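You operate a simulated robot arm through the tools that you are given. There is no shell and no other tool.

The job below is to be done with a simulated robot arm. You get a single attempt, and the scene is never put back.

Task
The screen names a heater that lost its plug: switch it off, plug it in, switch on, reset.
Fine: the plug moves only with its switch off; the screen ends on READY.

Only the result counts: the job must be done as asked and must still hold three seconds after the hand-in. Knocking over, shifting, dropping, spilling or breaking anything else fails it.

Robot
A 6-joint arm with a two-finger parallel gripper, fixed in place. Base frame: the origin is on the floor under the middle of its stand, x ahead of it, y to its left, z up. Units: mm, degrees, N and s.
With the tool pointing down near the work surface it reaches from about 100 to 600 mm from the base axis. Its first joint turns from -166.0 to 166.0 degrees. Payload 1.57 kg.
The tool frame sits at the grasp point between the pads (the TCP): z along the fingers, y along the line on which they close. The tips reach 30 mm beyond it. Largest opening 110 mm; finger width 24, thickness 12; the body of the gripper, 48 by 112 mm, starts 78 mm behind the TCP.
Orientation is told as [roll, pitch, yaw] about the base's x, y, z axes, in that order, counted from this pose: with the fingers straight down and closing along the base's y, the tool's x points along the base's -x, its y along +y and its z along -z.

Tools
- The arm moves only by the tool drive_tool. Its argument "targets" is a list of rows, each a list of 7 numbers: the shift along the tool's x, y, z in m, then the turn, a rotation vector about the tool's x, y, z in degrees, then the opening, from 0 (shut) to 1 (fully open). In form: [[tx, ty, tz, rx, ry, rz, fingers], ...]. A call has 1 to 20 rows; each row shifts and turns the commanded pose from where the row before left it, along the tool's axes as they then stand. Rows are played at 5 a second. More than 50 mm and 8.6 degrees between two rows, or a gripper value outside its range, and nothing of the call is played. A pose out of reach is approached as far as the arm can. The call stops where the force on the tool passes 40 N (or 10 N more than at its start, if that is more) or the arm is blocked; 0.2 s more then pass. The fingers move at their own pace (about 108 mm/s each) and stop on an object; they squeeze with about 32 N. The grip force told is the motor's: it shows also when the fingers shut on nothing. Time passes only in rows, and 0.2 s behind the last, so rows that do not move let the fingers close. The reply holds the time, the measured pose of the TCP, the force on the tool along the base axes, the opening and the grip force, in the units named above and with some noise, with the torque about the TCP (base axes, N m) and any sound that the robot's microphone picked up.
- Cameras (640 x 400 px; columns grow to the right, rows downward): "scene" is fixed at [48.1, 650.8, 1333.7]; the picture's right is [-0.74, -0.67, 0.00], its down [-0.29, 0.32, -0.90] and it looks along [0.60, -0.67, -0.43] (base axes); focal length 330 px, centre (320, 200). "wrist" rides on the gripper at [70, 16, -141] in the tool frame; the picture's right is [-0.23, 0.97, 0.00], its down [-0.86, -0.20, -0.48] and it looks along [-0.47, -0.11, 0.88] (tool axes); focal length 222 px, centre (320, 200). There is no depth. A picture from a camera that has moved, and an enlarged one, comes with that camera's place and axes in the base frame and with its lens.
- get_image(camera): a new picture of that camera. No time passes.
- move_column(by): moves the trunk up (or, below 0, down) by that many mm; the arm rides with it, the base frame stays. It gives what a move gives, with no picture.
- zoom(camera, box): a new picture of the part [left, top, right, bottom] of that camera's present view, enlarged. No time passes.
- job_done(): hands the job in; it is judged then, once.

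Nothing tells you positions but the pictures and the camera data. Unless the task says otherwise, let go and move clear before handing in.

The tools are called after "Emit:" as name(argument=value, ...) on one line, values as JSON. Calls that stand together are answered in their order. drive_tool: Moves the arm, as the interface text tells. Its arguments: {"type":"object","properties":{"targets":{"type":"array","items":{"type":"array","items":{"type":"number"}}}},"required":["targets"]} The other tools are called the same way: move_column (by) moves the trunk up or down; get_image (camera) takes a picture; zoom (camera, box) takes an enlarged picture of a part of a camera's view; job_done () hands the job in.

At the start:

```text
clock: 0.0
tcp_pos: [504.1, 198.4, 1176.7]
ee_rot: [0.0, -0.1, 0.0]
wrist_force: [0.2, 0.5, -0.1]
torque: [-0.02, -0.03, 0.01]
finger_gap: 110.0
grip_force: 0.1
trunk travel left (down, up): [-150.0, 440.0]
```

scene: 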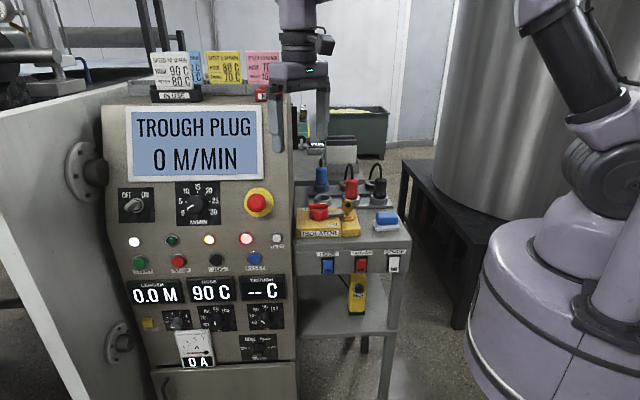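
wrist: 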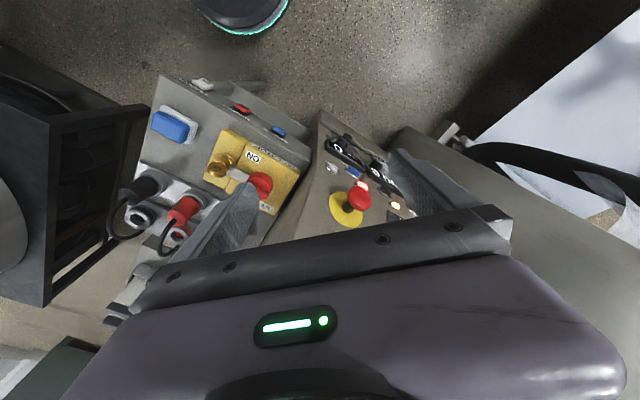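

The screen on the panel reads "TROUGH PLUG / 0 M/MIN", and a small side stand carries coloured plugs, sockets and rocker switches. I'll zoom in on these before moving anything.

Emit:
zoom(camera="scene", box=[280, 130, 420, 220])

Emit:
zoom(camera="scene", box=[280, 200, 420, 320])

Emit:
zoom(camera="scene", box=[100, 170, 300, 280])

Emit:
zoom(camera="scene", box=[120, 270, 300, 380])

Emit:
zoom(camera="scene", box=[140, 40, 300, 130])

Emit:
zoom(camera="wrist", box=[90, 60, 330, 270])

Emit:
zoom(camera="wrist", box=[290, 90, 490, 240])

```text
4.44 times, centred on (350, 175) of scene
camera zoom: at [48.1, 650.8, 1333.7], right [-0.74, -0.67, 0.0], down [-0.29, 0.32, -0.9], along [0.6, -0.67, -0.43], focal length 1464 px, centre (187, 311)
```

zoom: 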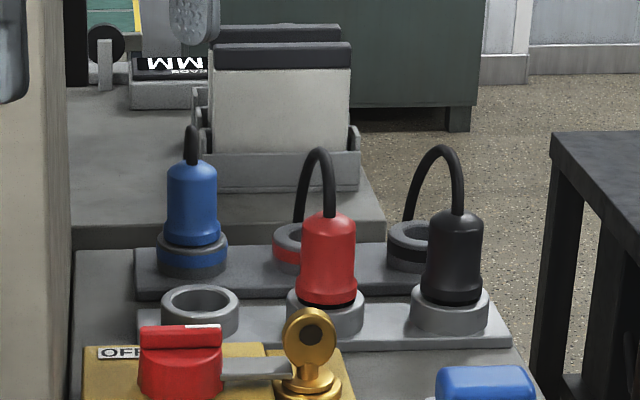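

```text
3.33 times, centred on (350, 260) of scene
camera zoom: at [48.1, 650.8, 1333.7], right [-0.74, -0.67, 0.0], down [-0.29, 0.32, -0.9], along [0.6, -0.67, -0.43], focal length 1098 px, centre (220, 0)
```

zoom: 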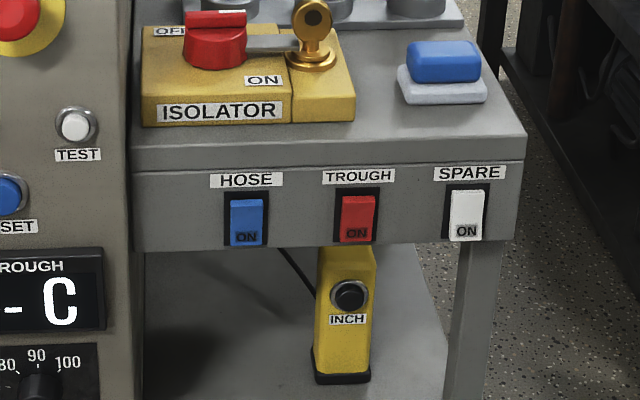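

```text
3.20 times, centred on (200, 225) of scene
camera zoom: at [48.1, 650.8, 1333.7], right [-0.74, -0.67, 0.0], down [-0.29, 0.32, -0.9], along [0.6, -0.67, -0.43], focal length 1054 px, centre (704, 120)
```

zoom: 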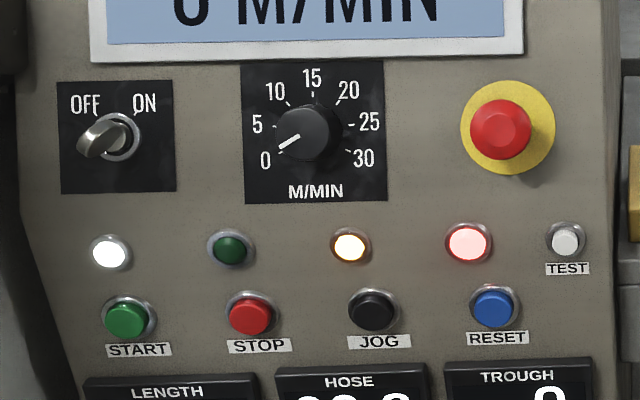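

```text
3.56 times, centred on (210, 325) of scene
camera zoom: at [48.1, 650.8, 1333.7], right [-0.74, -0.67, 0.0], down [-0.29, 0.32, -0.9], along [0.6, -0.67, -0.43], focal length 1172 px, centre (711, -244)
```

zoom: 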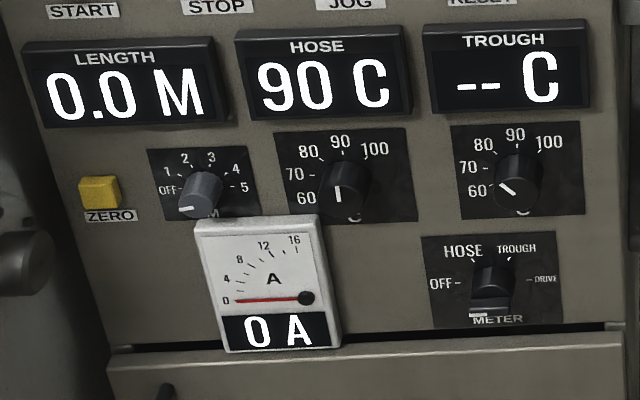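

```text
4.00 times, centred on (220, 85) of scene
camera zoom: at [48.1, 650.8, 1333.7], right [-0.74, -0.67, 0.0], down [-0.29, 0.32, -0.9], along [0.6, -0.67, -0.43], focal length 1318 px, centre (720, 660)
```

zoom: 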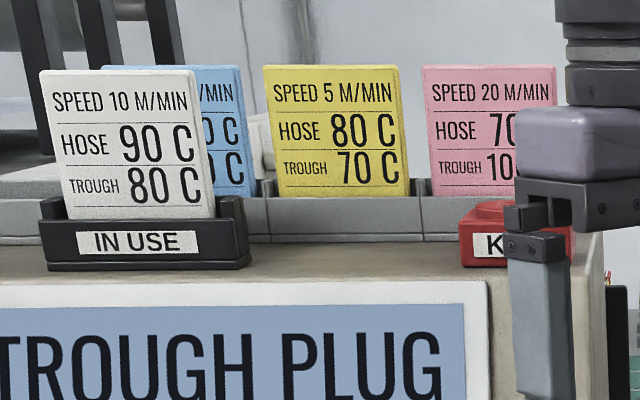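

```text
1.90 times, centred on (210, 165) of wrist
camera zoom: at [435.1, 214.5, 1318.2], right [0.23, 0.97, 0.0], down [0.86, -0.2, 0.48], along [0.47, -0.11, -0.88], focal length 423 px, centre (530, 267)
```

zoom: 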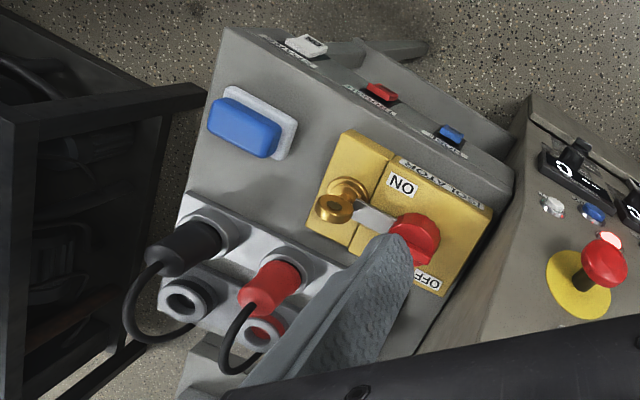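

```text
2.67 times, centred on (390, 165) of wrist
camera zoom: at [435.1, 214.5, 1318.2], right [0.23, 0.97, 0.0], down [0.86, -0.2, 0.48], along [0.47, -0.11, -0.88], focal length 592 px, centre (133, 293)
```

zoom: 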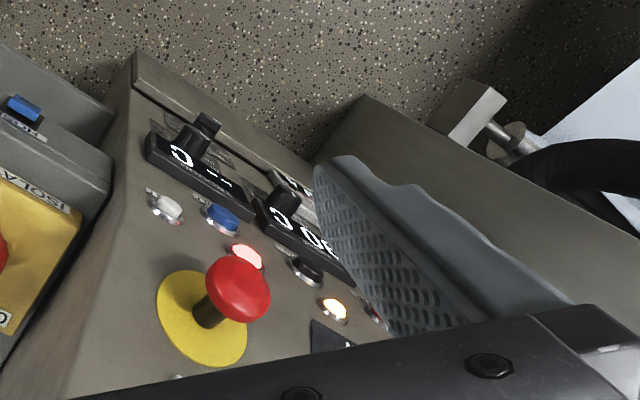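

I take the front row as the parking sockets, with the red trough plug at about (606,-120). The back red-ringed socket is at about (677,-181), and the TROUGH rocker is on the front face at about (450,37,793). Closer zooms of the rockers and sockets should show their states.

Emit:
zoom(camera="scene", box=[310, 245, 410, 285])

Emit:
zoom(camera="scene", box=[305, 155, 395, 215])

Emit:
zoom(camera="wrist", box=[180, 65, 300, 140])

Emit:
zoom(camera="wrist", box=[100, 160, 220, 260])

Emit:
zoom(camera="scene", box=[400, 0, 640, 400])

```text
6.40 times, centred on (360, 265) of scene
camera zoom: at [48.1, 650.8, 1333.7], right [-0.74, -0.67, 0.0], down [-0.29, 0.32, -0.9], along [0.6, -0.67, -0.43], focal length 2109 px, centre (64, -216)
```

zoom: 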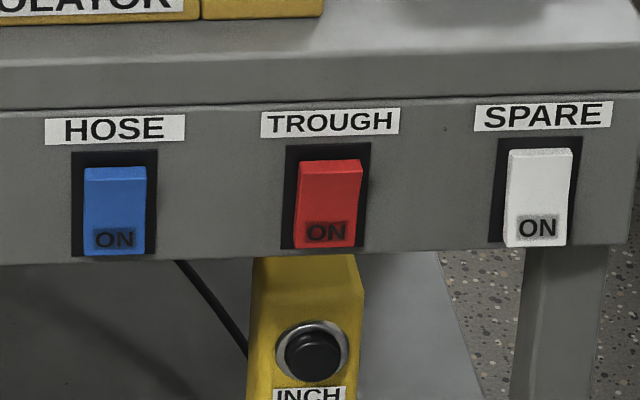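

```text
6.67 times, centred on (350, 185) of scene
camera zoom: at [48.1, 650.8, 1333.7], right [-0.74, -0.67, 0.0], down [-0.29, 0.32, -0.9], along [0.6, -0.67, -0.43], focal length 2197 px, centre (120, 300)
```

zoom: 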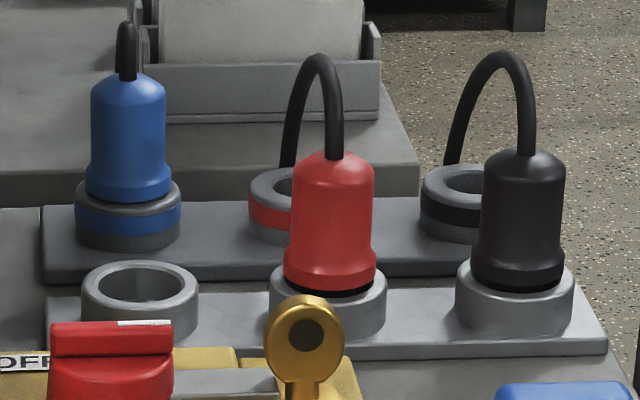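

```text
5.33 times, centred on (240, 102) of wrist
camera zoom: at [435.1, 214.5, 1318.2], right [0.23, 0.97, 0.0], down [0.86, -0.2, 0.48], along [0.47, -0.11, -0.88], focal length 1185 px, centre (747, 720)
```

zoom: 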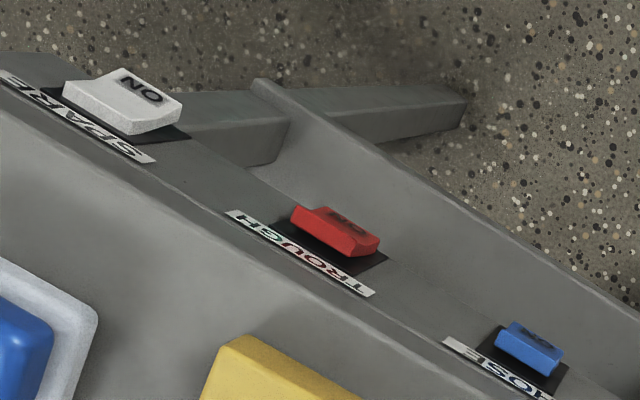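

```text
4.00 times, centred on (160, 210) of wrist
camera zoom: at [435.1, 214.5, 1318.2], right [0.23, 0.97, 0.0], down [0.86, -0.2, 0.48], along [0.47, -0.11, -0.88], focal length 888 px, centre (960, 160)
```

zoom: 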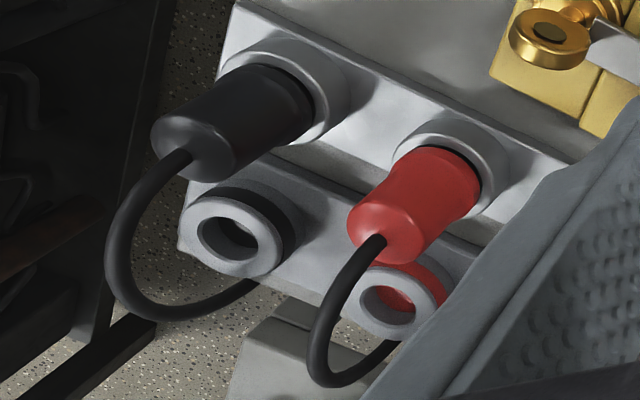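

```text
1.00 times, centred on (520, 200) of scene (not enlarged: the box is as wide or as high as the picture)
camera zoom: at [48.1, 650.8, 1333.7], right [-0.74, -0.67, 0.0], down [-0.29, 0.32, -0.9], along [0.6, -0.67, -0.43], focal length 330 px, centre (120, 200)
```

zoom: 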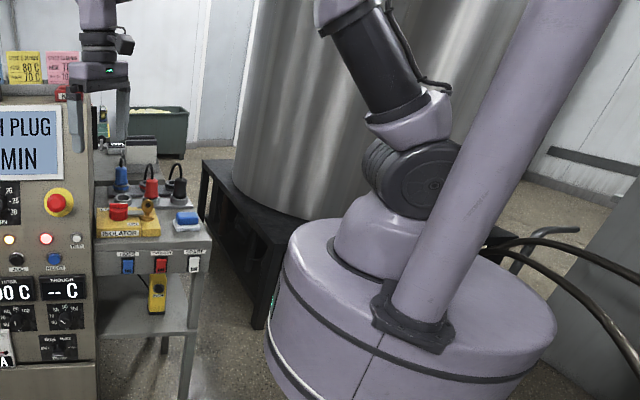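

The TROUGH and HOSE rockers look ON (top half proud) and SPARE looks OFF, so pressing the upper half of TROUGH should switch it off. I'll move along the stand, away from the cabinet, turn the tool to line up with it, and look closer.

Emit:
drive_tool(targets=[[0.03, -0.03, 0, 0, 0, 0, 1], [0.03, -0.03, 0, 0, 0, 0, 1], [0.03, -0.03, 0, 0, 0, 0, 1], [0.03, -0.03, 0, 0, 0, 0, 1], [0, 0, 0, 0, 0, 7.5, 1], [0, 0, 0, 0, 0, 7.5, 1], [0, 0, 0, 0, 0, 7.5, 1], [0, 0, 0, 0, 0, 7.5, 1], [0, 0, 0, 0, 0, 7.5, 1], [0, 0, 0, 0, 0, 7.5, 1]])

Emit:
get_image(camera="wrist")

Emit:
get_image(camera="scene")

```text
clock: 2.2
tcp_pos: [384.9, 78.1, 1176.3]
ee_rot: [0.0, 0.0, -45.1]
wrist_force: [0.5, 0.2, 0.4]
torque: [0.02, 0.03, 0.03]
finger_gap: 110.0
grip_force: 0.0
trunk travel left (down, up): [-150.0, 440.0]
```

```text
taken
camera wrist: at [347.3, 139.4, 1318.2], right [0.85, 0.53, 0.0], down [0.46, -0.75, 0.48], along [0.25, -0.41, -0.88], focal length 222 px, centre (320, 200)
```

wrist: 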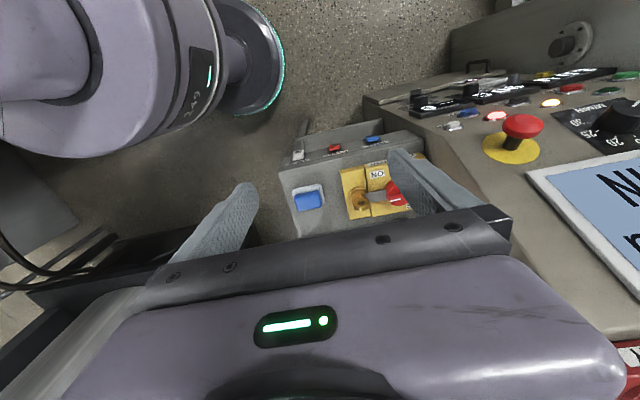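

```text
taken
```

scene: 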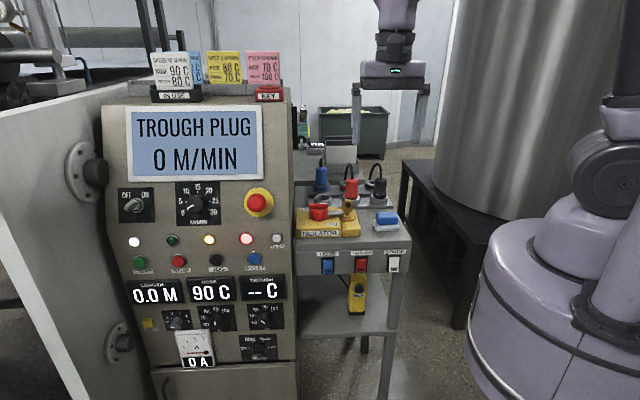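

The tool is now lined up with the stand, with its x axis along the stand's front normal. I'll slide it back over the sockets at this safe height to see them from above.

Emit:
drive_tool(targets=[[-0.045, 0, 0, 0, 0, 0, 1], [-0.045, 0, 0, 0, 0, 0, 1], [-0.045, 0, 0, 0, 0, 0, 1], [-0.045, 0, 0, 0, 0, 0, 1]])

Emit:
get_image(camera="wrist")

Emit:
get_image(camera="scene")

```text
clock: 3.2
tcp_pos: [513.5, -48.7, 1177.2]
ee_rot: [-0.1, 0.0, -44.9]
wrist_force: [0.1, 0.2, 0.1]
torque: [0.03, 0.01, 0.0]
finger_gap: 110.1
grip_force: 0.1
trunk travel left (down, up): [-150.0, 440.0]
```

```text
taken
camera wrist: at [475.4, 11.2, 1318.5], right [0.85, 0.53, 0.0], down [0.46, -0.75, 0.48], along [0.25, -0.41, -0.88], focal length 222 px, centre (320, 200)
```

wrist: 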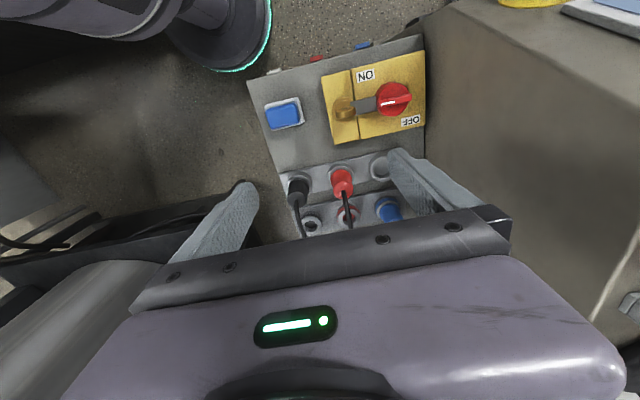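

```text
taken
```

scene: 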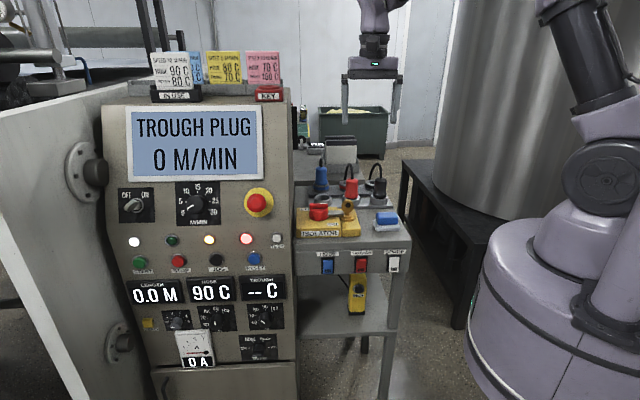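

Emit:
zoom(camera="wrist", box=[250, 60, 440, 250])

Emit:
zoom(camera="wrist", box=[270, 150, 420, 240])

```text
2.11 times, centred on (345, 155) of wrist
camera zoom: at [475.4, 11.2, 1318.5], right [0.85, 0.53, 0.0], down [0.46, -0.75, 0.48], along [0.25, -0.41, -0.88], focal length 468 px, centre (267, 295)
```

zoom: 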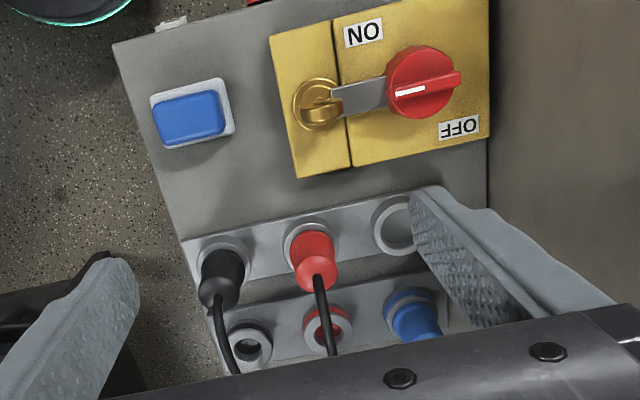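

```text
4.27 times, centred on (345, 195) of wrist
camera zoom: at [475.4, 11.2, 1318.5], right [0.85, 0.53, 0.0], down [0.46, -0.75, 0.48], along [0.25, -0.41, -0.88], focal length 948 px, centre (213, 221)
```

zoom: 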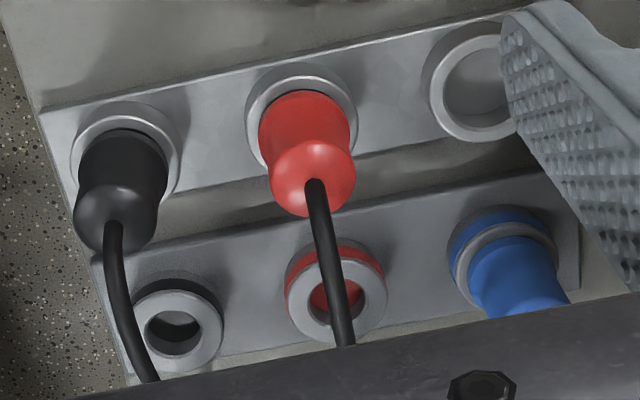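

From the two views I place the parked red plug's axis at about (607,-119) with its top near z 956. The red-ringed live socket is at about (678,-187,898). First I'll switch TROUGH off: back out to the front, tilt the closed fingers towards the rocker, and look again.

Emit:
drive_tool(targets=[[0.048, 0.004, 0, 0, 0, 0, 0.5], [0.048, 0.004, 0, 0, 0, 0, 0], [0.048, 0.004, 0, 0, 0, 0, 0], [0.047, 0.004, 0, 0, 0, 0, 0], [0, 0, 0, 0, -7.5, 0, 0], [0, 0, 0, 0, -7.5, 0, 0], [0, 0, 0, 0, -7.5, 0, 0], [0, 0, 0, 0, -7.5, 0, 0], [0, 0, 0, 0, -7.5, 0, 0], [0, 0, 0, 0, -7.5, 0, 0], [0, 0, 0, 0, -7.5, 0, 0], [0, 0, 0, 0, -7.5, 0, 0]])

Emit:
get_image(camera="wrist")

Emit:
get_image(camera="scene")

```text
clock: 5.8
tcp_pos: [389.3, 98.2, 1176.1]
ee_rot: [0.1, -60.0, -44.9]
wrist_force: [-0.3, -0.6, -0.3]
torque: [0.02, 0.03, 0.02]
finger_gap: 0.0
grip_force: 21.2
trunk travel left (down, up): [-150.0, 440.0]
```

```text
taken
camera wrist: at [288.9, 220.3, 1186.8], right [0.77, 0.61, 0.2], down [-0.13, -0.15, 0.98], along [0.63, -0.78, -0.03], focal length 222 px, centre (320, 200)
```

wrist: 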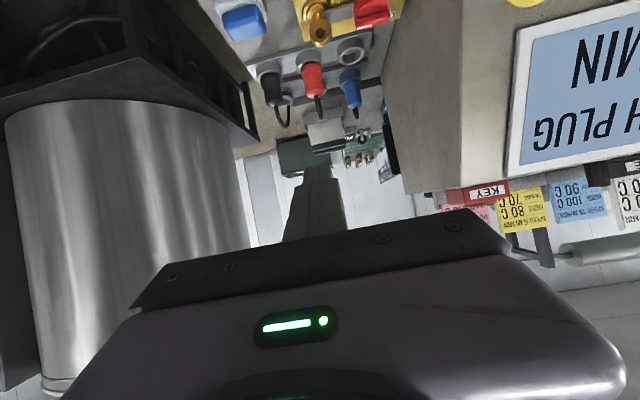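

```text
taken
```

scene: 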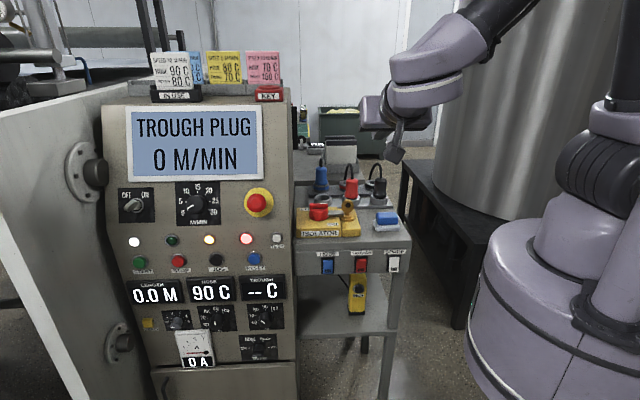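

The arm tracks well. Now I lower it, tilted, to a staging point about 60 mm in front of the TROUGH rocker.

Emit:
drive_tool(targets=[[0.0358, 0, 0.0207, 0, 0, 0, 0], [0.0358, 0, 0.0207, 0, 0, 0, 0], [0.0358, 0, 0.0207, 0, 0, 0, 0], [0.0358, 0, 0.0207, 0, 0, 0, 0], [0.0358, 0, 0.0207, 0, 0, 0, 0], [0.0358, 0, 0.0207, 0, 0, 0, 0], [0.0358, 0, 0.0207, 0, 0, 0, 0], [0.0358, 0, 0.0207, 0, 0, 0, 0]])

Emit:
get_image(camera="wrist")

Emit:
get_image(camera="scene")

```text
clock: 7.6
tcp_pos: [387.3, 96.8, 845.8]
ee_rot: [0.1, -60.0, -45.1]
wrist_force: [0.3, 0.2, -0.3]
torque: [-0.02, 0.01, -0.02]
finger_gap: 0.1
grip_force: 21.3
trunk travel left (down, up): [-150.0, 440.0]
```

```text
taken
camera wrist: at [288.5, 219.8, 856.2], right [0.77, 0.61, 0.2], down [-0.13, -0.15, 0.98], along [0.63, -0.78, -0.04], focal length 222 px, centre (320, 200)
```

wrist: 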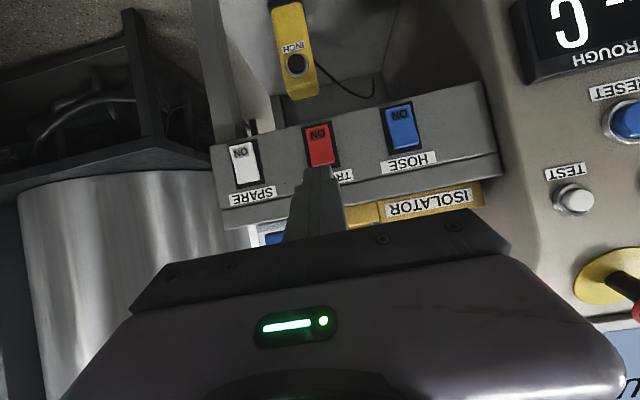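

```text
taken
```

scene: 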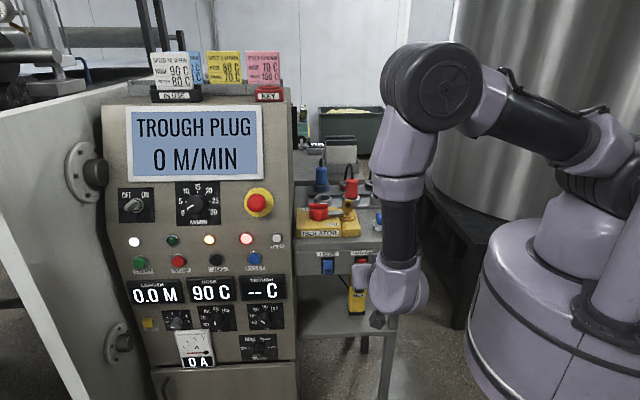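

Emit:
zoom(camera="wrist", box=[220, 90, 440, 230])

Emit:
zoom(camera="scene", box=[310, 245, 410, 345])

```text
2.86 times, centred on (330, 160) of wrist
camera zoom: at [288.5, 219.8, 856.2], right [0.77, 0.61, 0.2], down [-0.13, -0.15, 0.98], along [0.63, -0.78, -0.04], focal length 635 px, centre (291, 314)
```

zoom: 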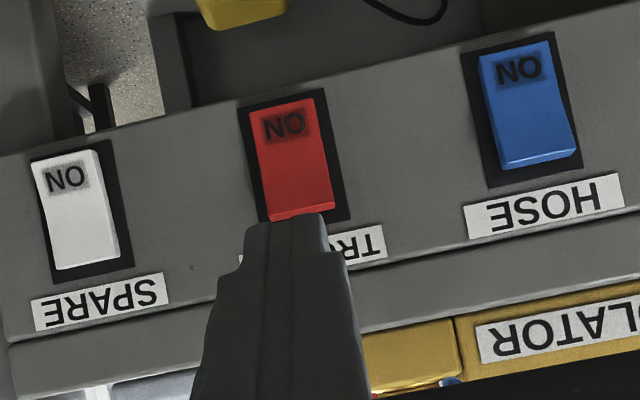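

```text
4.00 times, centred on (360, 295) of scene
camera zoom: at [48.1, 650.8, 1333.7], right [-0.74, -0.67, 0.0], down [-0.29, 0.32, -0.9], along [0.6, -0.67, -0.43], focal length 1318 px, centre (160, -180)
```

zoom: 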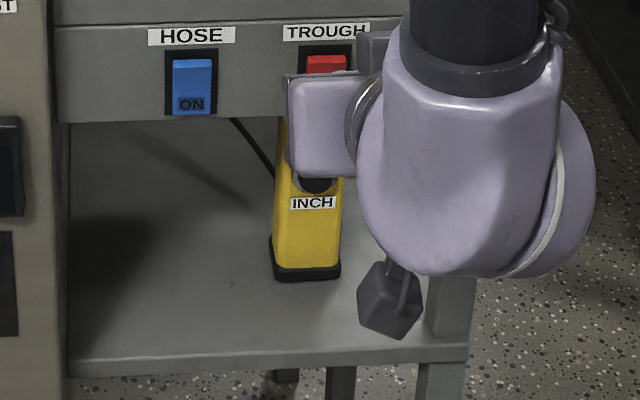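

From triangulation the rocker spans z 768–811 at u≈345, with its face near n≈-291, where u runs along the stand and n is its front normal. I'll drop the closed tips to the upper half's height, go nearer and check the alignment.

Emit:
drive_tool(targets=[[0.0101, 0.001, 0.0058, 0, 0, 0, 0], [0.0101, 0.001, 0.0058, 0, 0, 0, 0], [0.0101, 0.001, 0.0058, 0, 0, 0, 0], [-0.005, 0, 0.00866, 0, 0, 0, 0], [-0.005, 0, 0.00866, 0, 0, 0, 0], [-0.005, 0, 0.00866, 0, 0, 0, 0], [0, 0, 0, 0, 0, 0, 0]])

Emit:
zoom(camera="wrist", box=[220, 60, 440, 200])

Emit:
zoom(camera="scene", box=[310, 240, 410, 300])

```text
clock: 9.2
tcp_pos: [411.7, 77.7, 810.9]
ee_rot: [-0.1, -60.0, -44.9]
wrist_force: [0.4, -0.5, -0.1]
torque: [-0.02, -0.02, -0.03]
finger_gap: 0.0
grip_force: 21.4
trunk travel left (down, up): [-150.0, 440.0]
```

```text
2.86 times, centred on (330, 130) of wrist
camera zoom: at [312.2, 200.3, 822.0], right [0.77, 0.61, 0.2], down [-0.13, -0.15, 0.98], along [0.63, -0.78, -0.04], focal length 635 px, centre (291, 400)
```

zoom: 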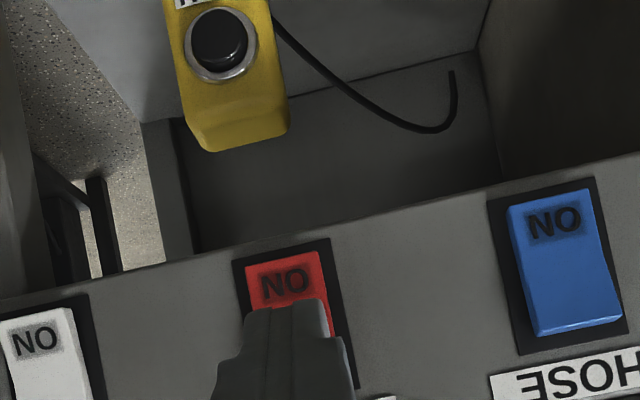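

```text
6.40 times, centred on (360, 270) of scene
camera zoom: at [48.1, 650.8, 1333.7], right [-0.74, -0.67, 0.0], down [-0.29, 0.32, -0.9], along [0.6, -0.67, -0.43], focal length 2109 px, centre (64, -248)
```

zoom: 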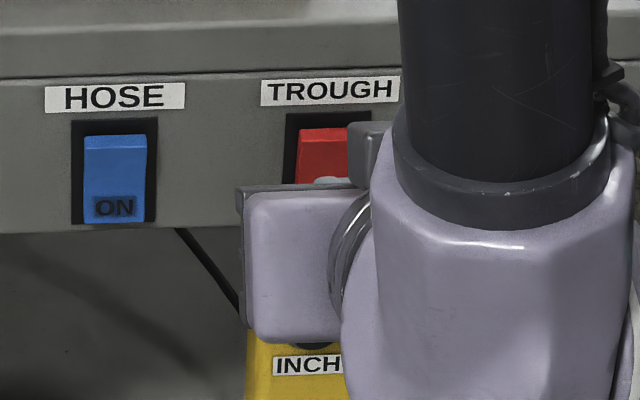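

The tip is centred over the rocker's upper half. I'll push towards the panel in small steps and watch the force and sound.

Emit:
drive_tool(targets=[[-0.002, 0, 0.00346, 0, 0, 0, 0], [-0.002, 0, 0.00346, 0, 0, 0, 0], [-0.002, 0, 0.00346, 0, 0, 0, 0], [-0.0015, 0, 0.0026, 0, 0, 0, 0]])

```text
clock: 10.2
tcp_pos: [422.2, 66.6, 811.2]
ee_rot: [0.0, -59.9, -45.0]
wrist_force: [0.6, 0.2, 0.9]
torque: [-0.03, -0.02, 0.01]
finger_gap: 0.1
grip_force: 20.9
trunk travel left (down, up): [-150.0, 440.0]
```

Emit:
drive_tool(targets=[[-0.001, 0, 0.00173, 0, 0, 0, 0], [-0.001, 0, 0.00173, 0, 0, 0, 0], [-0.001, 0, 0.00173, 0, 0, 0, 0], [-0.001, 0, 0.00173, 0, 0, 0, 0]])

Emit:
zoom(camera="wrist", box=[220, 60, 440, 200])

```text
clock: 11.2
tcp_pos: [427.8, 62.9, 810.5]
ee_rot: [-0.1, -60.0, -44.9]
wrist_force: [0.5, 0.1, 0.3]
torque: [-0.01, -0.02, -0.01]
finger_gap: 0.1
grip_force: 21.6
trunk travel left (down, up): [-150.0, 440.0]
```

```text
2.86 times, centred on (330, 130) of wrist
camera zoom: at [328.4, 184.7, 821.3], right [0.77, 0.61, 0.2], down [-0.13, -0.15, 0.98], along [0.63, -0.78, -0.04], focal length 635 px, centre (291, 400)
```

zoom: 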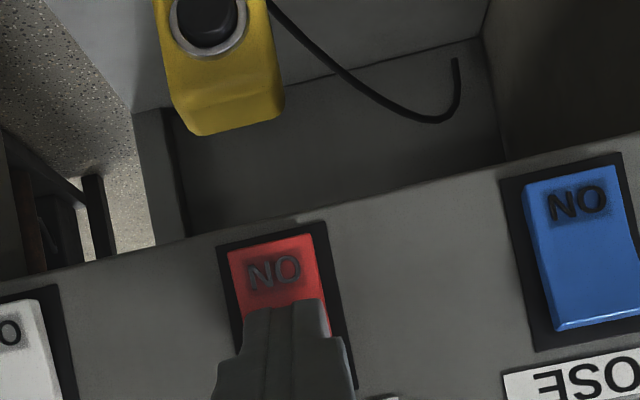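

Emit:
drive_tool(targets=[[-0.001, 0, 0.00173, 0, 0, 0, 0], [-0.001, 0, 0.00173, 0, 0, 0, 0], [-0.001, 0, 0.00173, 0, 0, 0, 0]])

Emit:
zoom(camera="wrist", box=[220, 60, 440, 200])

Emit:
get_image(camera="scene")

```text
clock: 12.0
tcp_pos: [428.7, 61.1, 811.6]
ee_rot: [-0.3, -59.9, -44.5]
wrist_force: [-20.8, 18.9, 6.5]
torque: [0.11, -0.22, -0.07]
finger_gap: 0.0
grip_force: 20.4
trunk travel left (down, up): [-150.0, 440.0]
stopped in row 3: the force on the tool passed its limit at 43 N (the readings are from after the stop); the commanded pose is now the measured one
```

```text
2.86 times, centred on (330, 130) of wrist
camera zoom: at [329.2, 182.6, 821.6], right [0.77, 0.61, 0.19], down [-0.13, -0.15, 0.98], along [0.63, -0.78, -0.04], focal length 635 px, centre (291, 400)
```

zoom: 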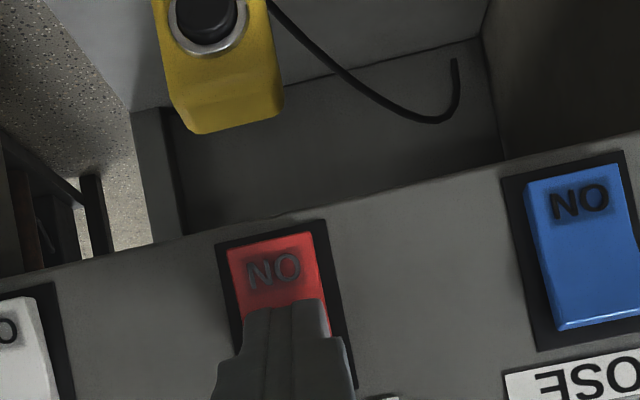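

```text
taken
```

scene: 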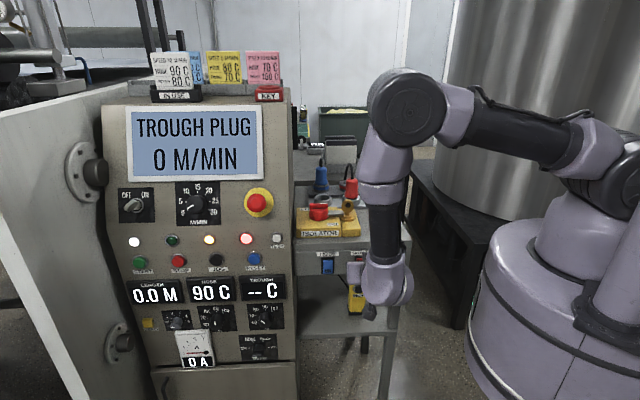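

The tip met the panel side of the rocker at 43 N, and the ON half now seems to stand out. I'll back off and check the rocker's state.

Emit:
drive_tool(targets=[[0.005, 0, -0.00866, 0, 0, 0, 0], [0.01, 0, -0.01732, 0, 0, 0, 0], [0.015, 0, -0.026, 0, 0, 0, 0], [-0.0173, 0, -0.01, 0, 0, 0, 0], [-0.0173, 0, -0.01, 0, 0, 0, 0], [-0.0173, 0, -0.01, 0, 0, 0, 0], [0, 0, 0, 0, 0, 0, 0]])

Emit:
get_image(camera="wrist")

Emit:
zoom(camera="wrist", box=[220, 90, 440, 230])

Emit:
zoom(camera="scene", box=[310, 240, 410, 300])

```text
clock: 13.6
tcp_pos: [389.3, 100.4, 871.0]
ee_rot: [-0.2, -59.9, -44.6]
wrist_force: [0.2, 0.1, -0.2]
torque: [0.0, -0.02, -0.03]
finger_gap: 0.2
grip_force: 21.3
trunk travel left (down, up): [-150.0, 440.0]
```

```text
taken
camera wrist: at [288.8, 223.2, 881.9], right [0.77, 0.61, 0.19], down [-0.13, -0.15, 0.98], along [0.63, -0.78, -0.04], focal length 222 px, centre (320, 200)
```

wrist: 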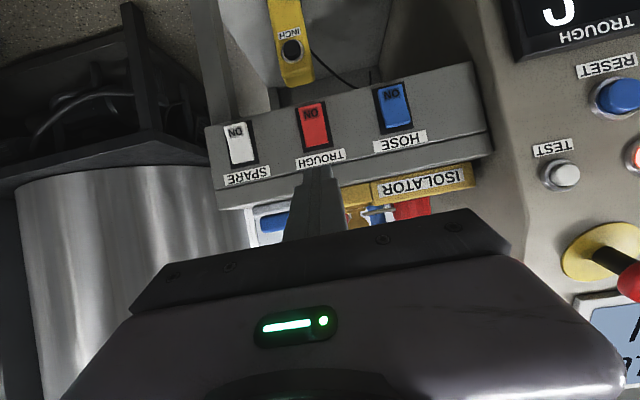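

```text
2.86 times, centred on (330, 160) of wrist
camera zoom: at [288.8, 223.2, 881.9], right [0.77, 0.61, 0.19], down [-0.13, -0.15, 0.98], along [0.63, -0.78, -0.04], focal length 635 px, centre (291, 314)
```

zoom: 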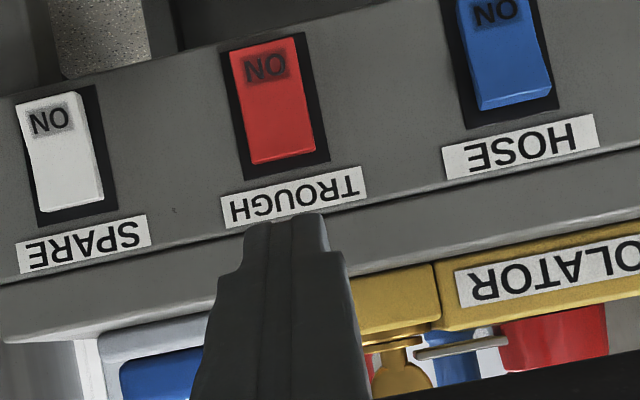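

```text
6.40 times, centred on (360, 270) of scene
camera zoom: at [48.1, 650.8, 1333.7], right [-0.74, -0.67, 0.0], down [-0.29, 0.32, -0.9], along [0.6, -0.67, -0.43], focal length 2109 px, centre (64, -248)
```

zoom: 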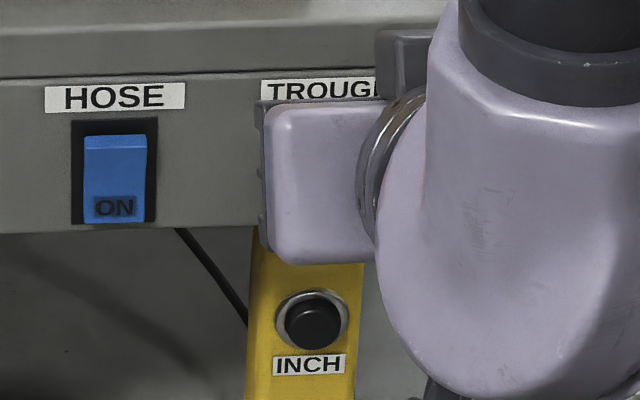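

Emit:
zoom(camera="wrist", box=[215, 70, 435, 190])

Emit:
zoom(camera="wrist", box=[285, 90, 345, 180])

Emit:
zoom(camera="wrist", box=[365, 70, 425, 160])

Emit:
zoom(camera="wrist", box=[210, 105, 270, 195])

```text
2.91 times, centred on (325, 130) of wrist
camera zoom: at [288.8, 223.2, 881.9], right [0.77, 0.61, 0.19], down [-0.13, -0.15, 0.98], along [0.63, -0.78, -0.04], focal length 646 px, centre (306, 404)
```

zoom: 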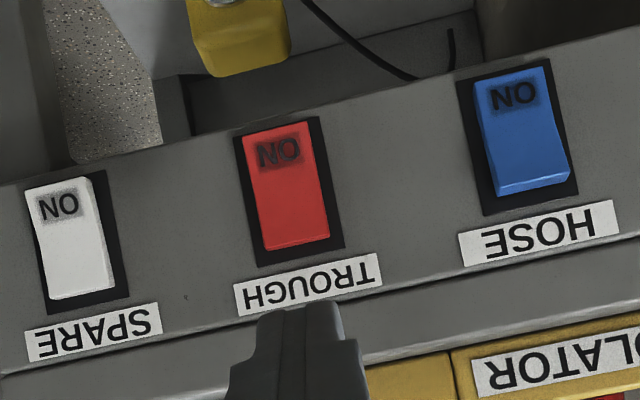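

```text
4.44 times, centred on (315, 135) of wrist
camera zoom: at [288.8, 223.2, 881.9], right [0.77, 0.61, 0.19], down [-0.13, -0.15, 0.98], along [0.63, -0.78, -0.04], focal length 987 px, centre (342, 489)
```

zoom: 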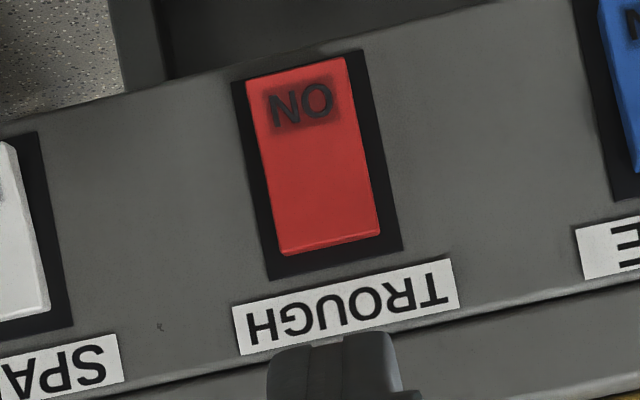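

```text
4.44 times, centred on (395, 115) of wrist
camera zoom: at [288.8, 223.2, 881.9], right [0.77, 0.61, 0.19], down [-0.13, -0.15, 0.98], along [0.63, -0.78, -0.04], focal length 987 px, centre (-13, 578)
```

zoom: 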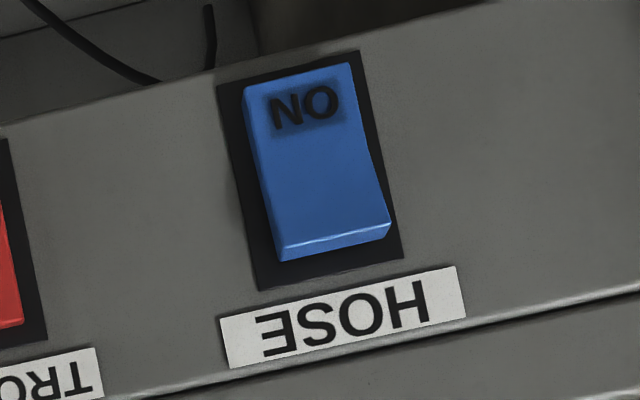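

```text
4.44 times, centred on (240, 150) of wrist
camera zoom: at [288.8, 223.2, 881.9], right [0.77, 0.61, 0.19], down [-0.13, -0.15, 0.98], along [0.63, -0.78, -0.04], focal length 987 px, centre (676, 422)
```

zoom: 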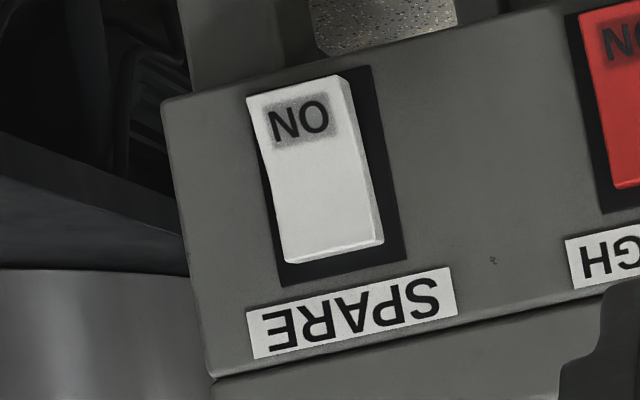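

The red rocker's top strip is now thin like SPARE's, so TROUGH looks OFF. I'll raise the arm and reduce the tilt to about 35°, then confirm with the scene camera.

Emit:
drive_tool(targets=[[-0.0358, 0, -0.0207, 0, 0, 0, 0], [-0.0358, 0, -0.0207, 0, 0, 0, 0], [-0.0358, 0, -0.0207, 0, 0, 0, 0], [-0.0358, 0, -0.0207, 0, 0, 0, 0], [-0.0358, 0, -0.0207, 0, 0, 0, 0], [-0.0358, 0, -0.0207, 0, 0, 0, 0.3], [-0.0358, 0, -0.0207, 0, 0, 0, 0.6], [0, 0, 0, 0, 8.3, 0, 0.6], [0, 0, 0, 0, 8.3, 0, 0.6], [0, 0, 0, 0, 8.3, 0, 0.6], [0, 0, 0, 0, 0, 0, 0.6]])

Emit:
get_image(camera="scene")

Emit:
zoom(camera="scene", box=[310, 245, 410, 285])

Emit:
get_image(camera="wrist")

```text
clock: 16.0
tcp_pos: [391.2, 102.2, 1158.9]
ee_rot: [-0.1, -34.8, -44.7]
wrist_force: [0.2, -0.5, 0.5]
torque: [0.01, 0.0, -0.03]
finger_gap: 66.0
grip_force: 0.2
trunk travel left (down, up): [-150.0, 440.0]
```

```text
taken
```

scene: 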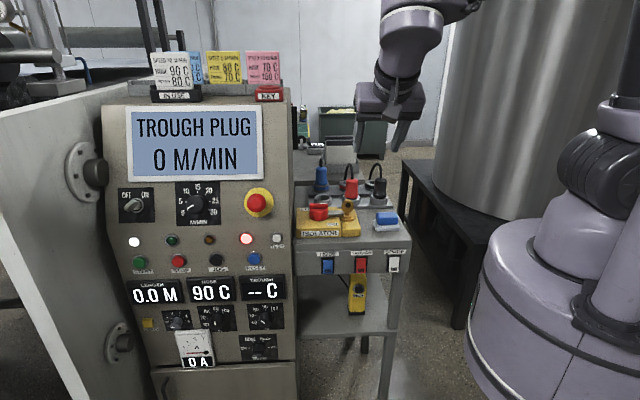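

```text
6.40 times, centred on (360, 265) of scene
camera zoom: at [48.1, 650.8, 1333.7], right [-0.74, -0.67, 0.0], down [-0.29, 0.32, -0.9], along [0.6, -0.67, -0.43], focal length 2109 px, centre (64, -216)
```

zoom: 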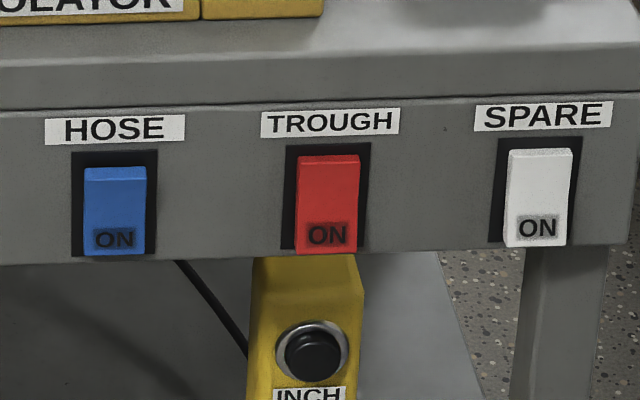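

```text
taken
camera wrist: at [304.2, 210.2, 1235.8], right [0.82, 0.56, 0.13], down [0.16, -0.44, 0.88], along [0.55, -0.7, -0.45], focal length 222 px, centre (320, 200)
```

wrist: 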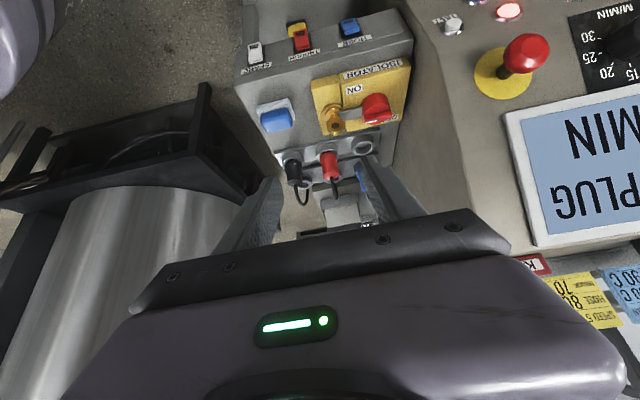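

TROUGH is now OFF: its rocker matches SPARE and the amber lamp has gone out. Next I hover over the parked red plug, still tilted about 35° to extend reach and stay clear of the cord, to centre on it.

Emit:
drive_tool(targets=[[-0.0361, -0.0005, 0.0253, 0, 0, 0, 0.6], [-0.0361, -0.0005, 0.0253, 0, 0, 0, 0.6], [-0.0361, -0.0005, 0.0253, 0, 0, 0, 0.6], [-0.0361, -0.0005, 0.0253, 0, 0, 0, 0.6], [-0.0361, -0.0005, 0.0253, 0, 0, 0, 0.6], [-0.0361, -0.0005, 0.0253, 0, 0, 0, 0.6], [-0.0361, -0.0005, 0.0253, 0, 0, 0, 0.6], [0, 0, 0, 0, 0, 0, 0.6]])

Emit:
get_image(camera="wrist")

Emit:
get_image(camera="scene")

```text
clock: 17.8
tcp_pos: [606.9, -118.6, 1160.5]
ee_rot: [-0.1, -34.9, -44.8]
wrist_force: [0.7, -0.2, 0.1]
torque: [0.02, -0.02, 0.0]
finger_gap: 65.9
grip_force: 0.0
trunk travel left (down, up): [-150.0, 440.0]
```

```text
taken
camera wrist: at [520.8, -10.8, 1235.7], right [0.82, 0.56, 0.13], down [0.16, -0.44, 0.88], along [0.55, -0.7, -0.45], focal length 222 px, centre (320, 200)
```

wrist: 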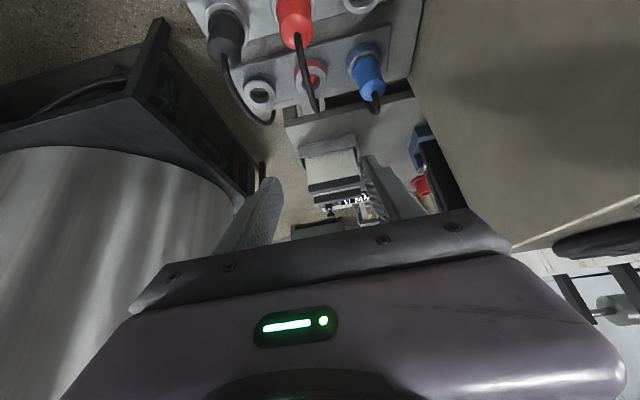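

```text
taken
```

scene: 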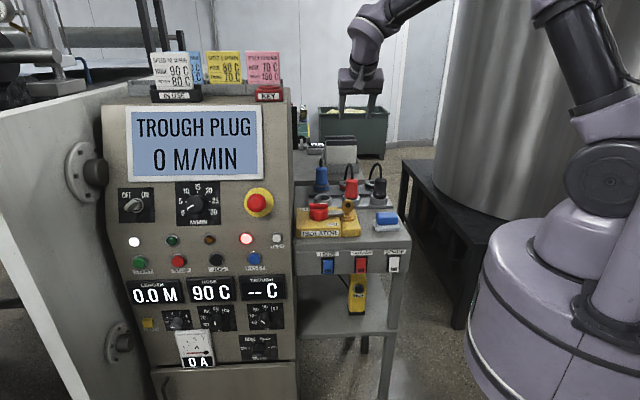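

Reach is fine here. Before grasping, I'll test the reach above the live socket and use that view to measure both sockets better.

Emit:
drive_tool(targets=[[0.0172, 0, 0.0246, 0, 0, 0, 0.6], [0.0172, 0, 0.0246, 0, 0, 0, 0.6], [0, 0, 0, 0, 0, 0, 0.6]])

Emit:
get_image(camera="wrist")

Emit:
zoom(camera="wrist", box=[200, 0, 420, 140])

Emit:
zoom(camera="scene", box=[300, 60, 420, 220])

```text
clock: 18.6
tcp_pos: [605.6, -117.8, 1099.2]
ee_rot: [-0.3, -34.9, -44.7]
wrist_force: [0.3, -0.2, -0.3]
torque: [0.01, -0.02, -0.03]
finger_gap: 65.8
grip_force: 0.0
trunk travel left (down, up): [-150.0, 440.0]
```

```text
taken
camera wrist: at [520.3, -9.7, 1175.4], right [0.82, 0.56, 0.13], down [0.16, -0.44, 0.88], along [0.55, -0.7, -0.45], focal length 222 px, centre (320, 200)
```

wrist: 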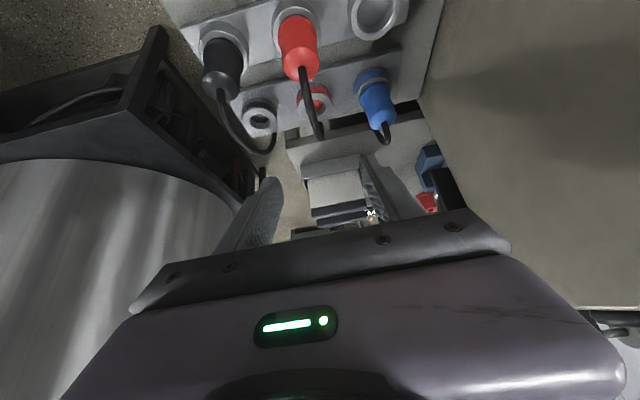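

```text
2.86 times, centred on (310, 70) of wrist
camera zoom: at [520.3, -9.7, 1175.4], right [0.82, 0.56, 0.13], down [0.16, -0.44, 0.88], along [0.55, -0.7, -0.45], focal length 635 px, centre (349, 571)
```

zoom: 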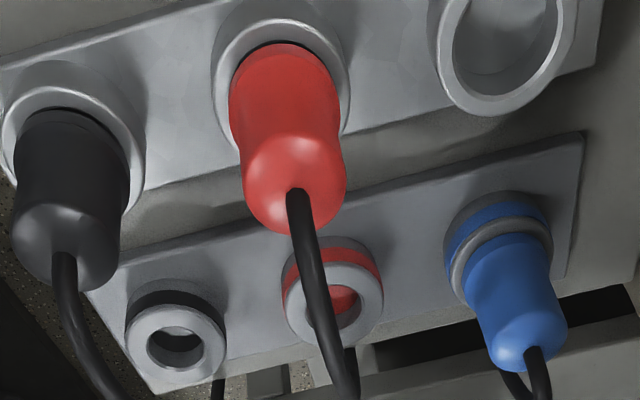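

```text
2.50 times, centred on (360, 140) of scene
camera zoom: at [48.1, 650.8, 1333.7], right [-0.74, -0.67, 0.0], down [-0.29, 0.32, -0.9], along [0.6, -0.67, -0.43], focal length 824 px, centre (220, 350)
```

zoom: 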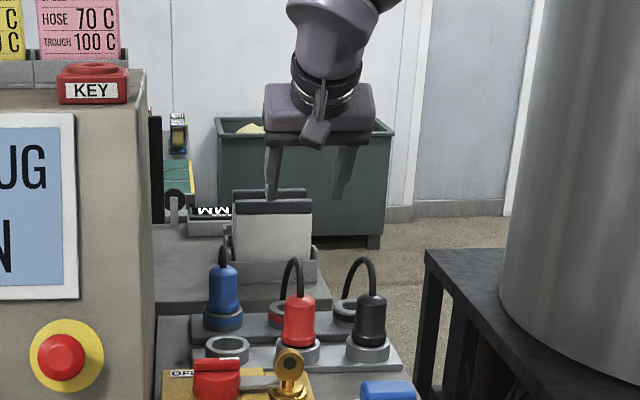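

The plug axis comes out at u≈346.5, n≈-510.5, and the live socket at u≈346.5, n≈-611 with its top near z 898. I'll go down until the fingertips are just above the plug and check the centring.

Emit:
drive_tool(targets=[[0.0143, 0.0008, 0.0205, 0, 0, 0, 0.6], [0.0143, 0.0008, 0.0205, 0, 0, 0, 0.6], [0.0143, 0, 0.0205, 0, 0, 0, 0.6], [0.0115, 0, 0.0164, 0, 0, 0, 0.6], [0, 0, 0, 0, 0, 0, 0.6]])

Emit:
get_image(camera="wrist")

Emit:
zoom(camera="wrist", box=[200, 100, 420, 240])

Emit:
zoom(camera="scene", box=[300, 130, 400, 220])

```text
clock: 19.8
tcp_pos: [606.4, -116.4, 1003.1]
ee_rot: [-0.2, -34.9, -44.8]
wrist_force: [-0.5, -0.5, 0.2]
torque: [0.0, -0.05, -0.03]
finger_gap: 66.1
grip_force: 0.0
trunk travel left (down, up): [-150.0, 440.0]
```

```text
taken
camera wrist: at [520.5, -8.8, 1079.8], right [0.82, 0.56, 0.13], down [0.16, -0.44, 0.88], along [0.55, -0.7, -0.45], focal length 222 px, centre (320, 200)
```

wrist: 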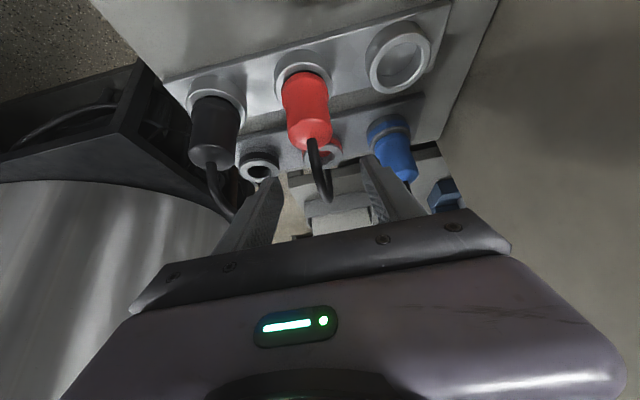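

```text
2.86 times, centred on (310, 170) of wrist
camera zoom: at [520.5, -8.8, 1079.8], right [0.82, 0.56, 0.13], down [0.16, -0.44, 0.88], along [0.55, -0.7, -0.45], focal length 635 px, centre (349, 286)
```

zoom: 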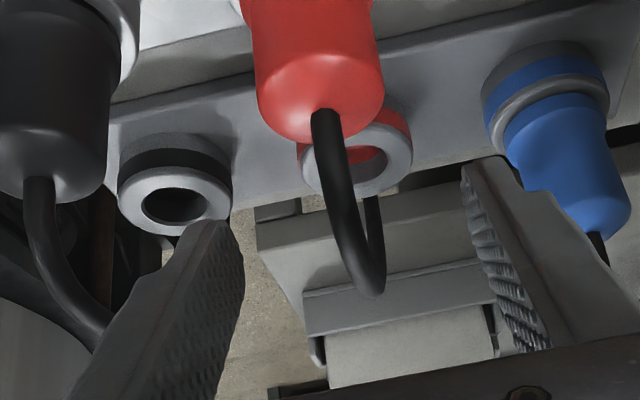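

```text
4.44 times, centred on (350, 175) of scene
camera zoom: at [48.1, 650.8, 1333.7], right [-0.74, -0.67, 0.0], down [-0.29, 0.32, -0.9], along [0.6, -0.67, -0.43], focal length 1464 px, centre (187, 311)
```

zoom: 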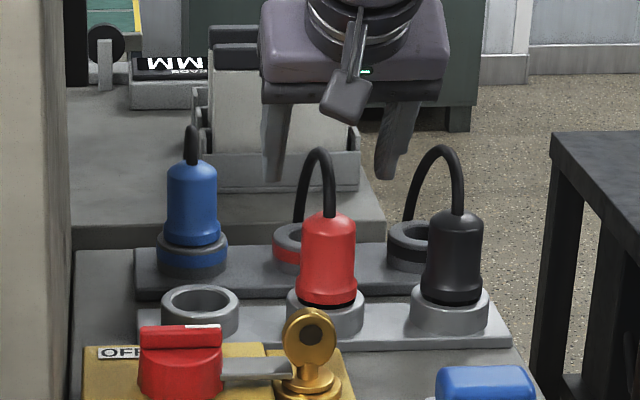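

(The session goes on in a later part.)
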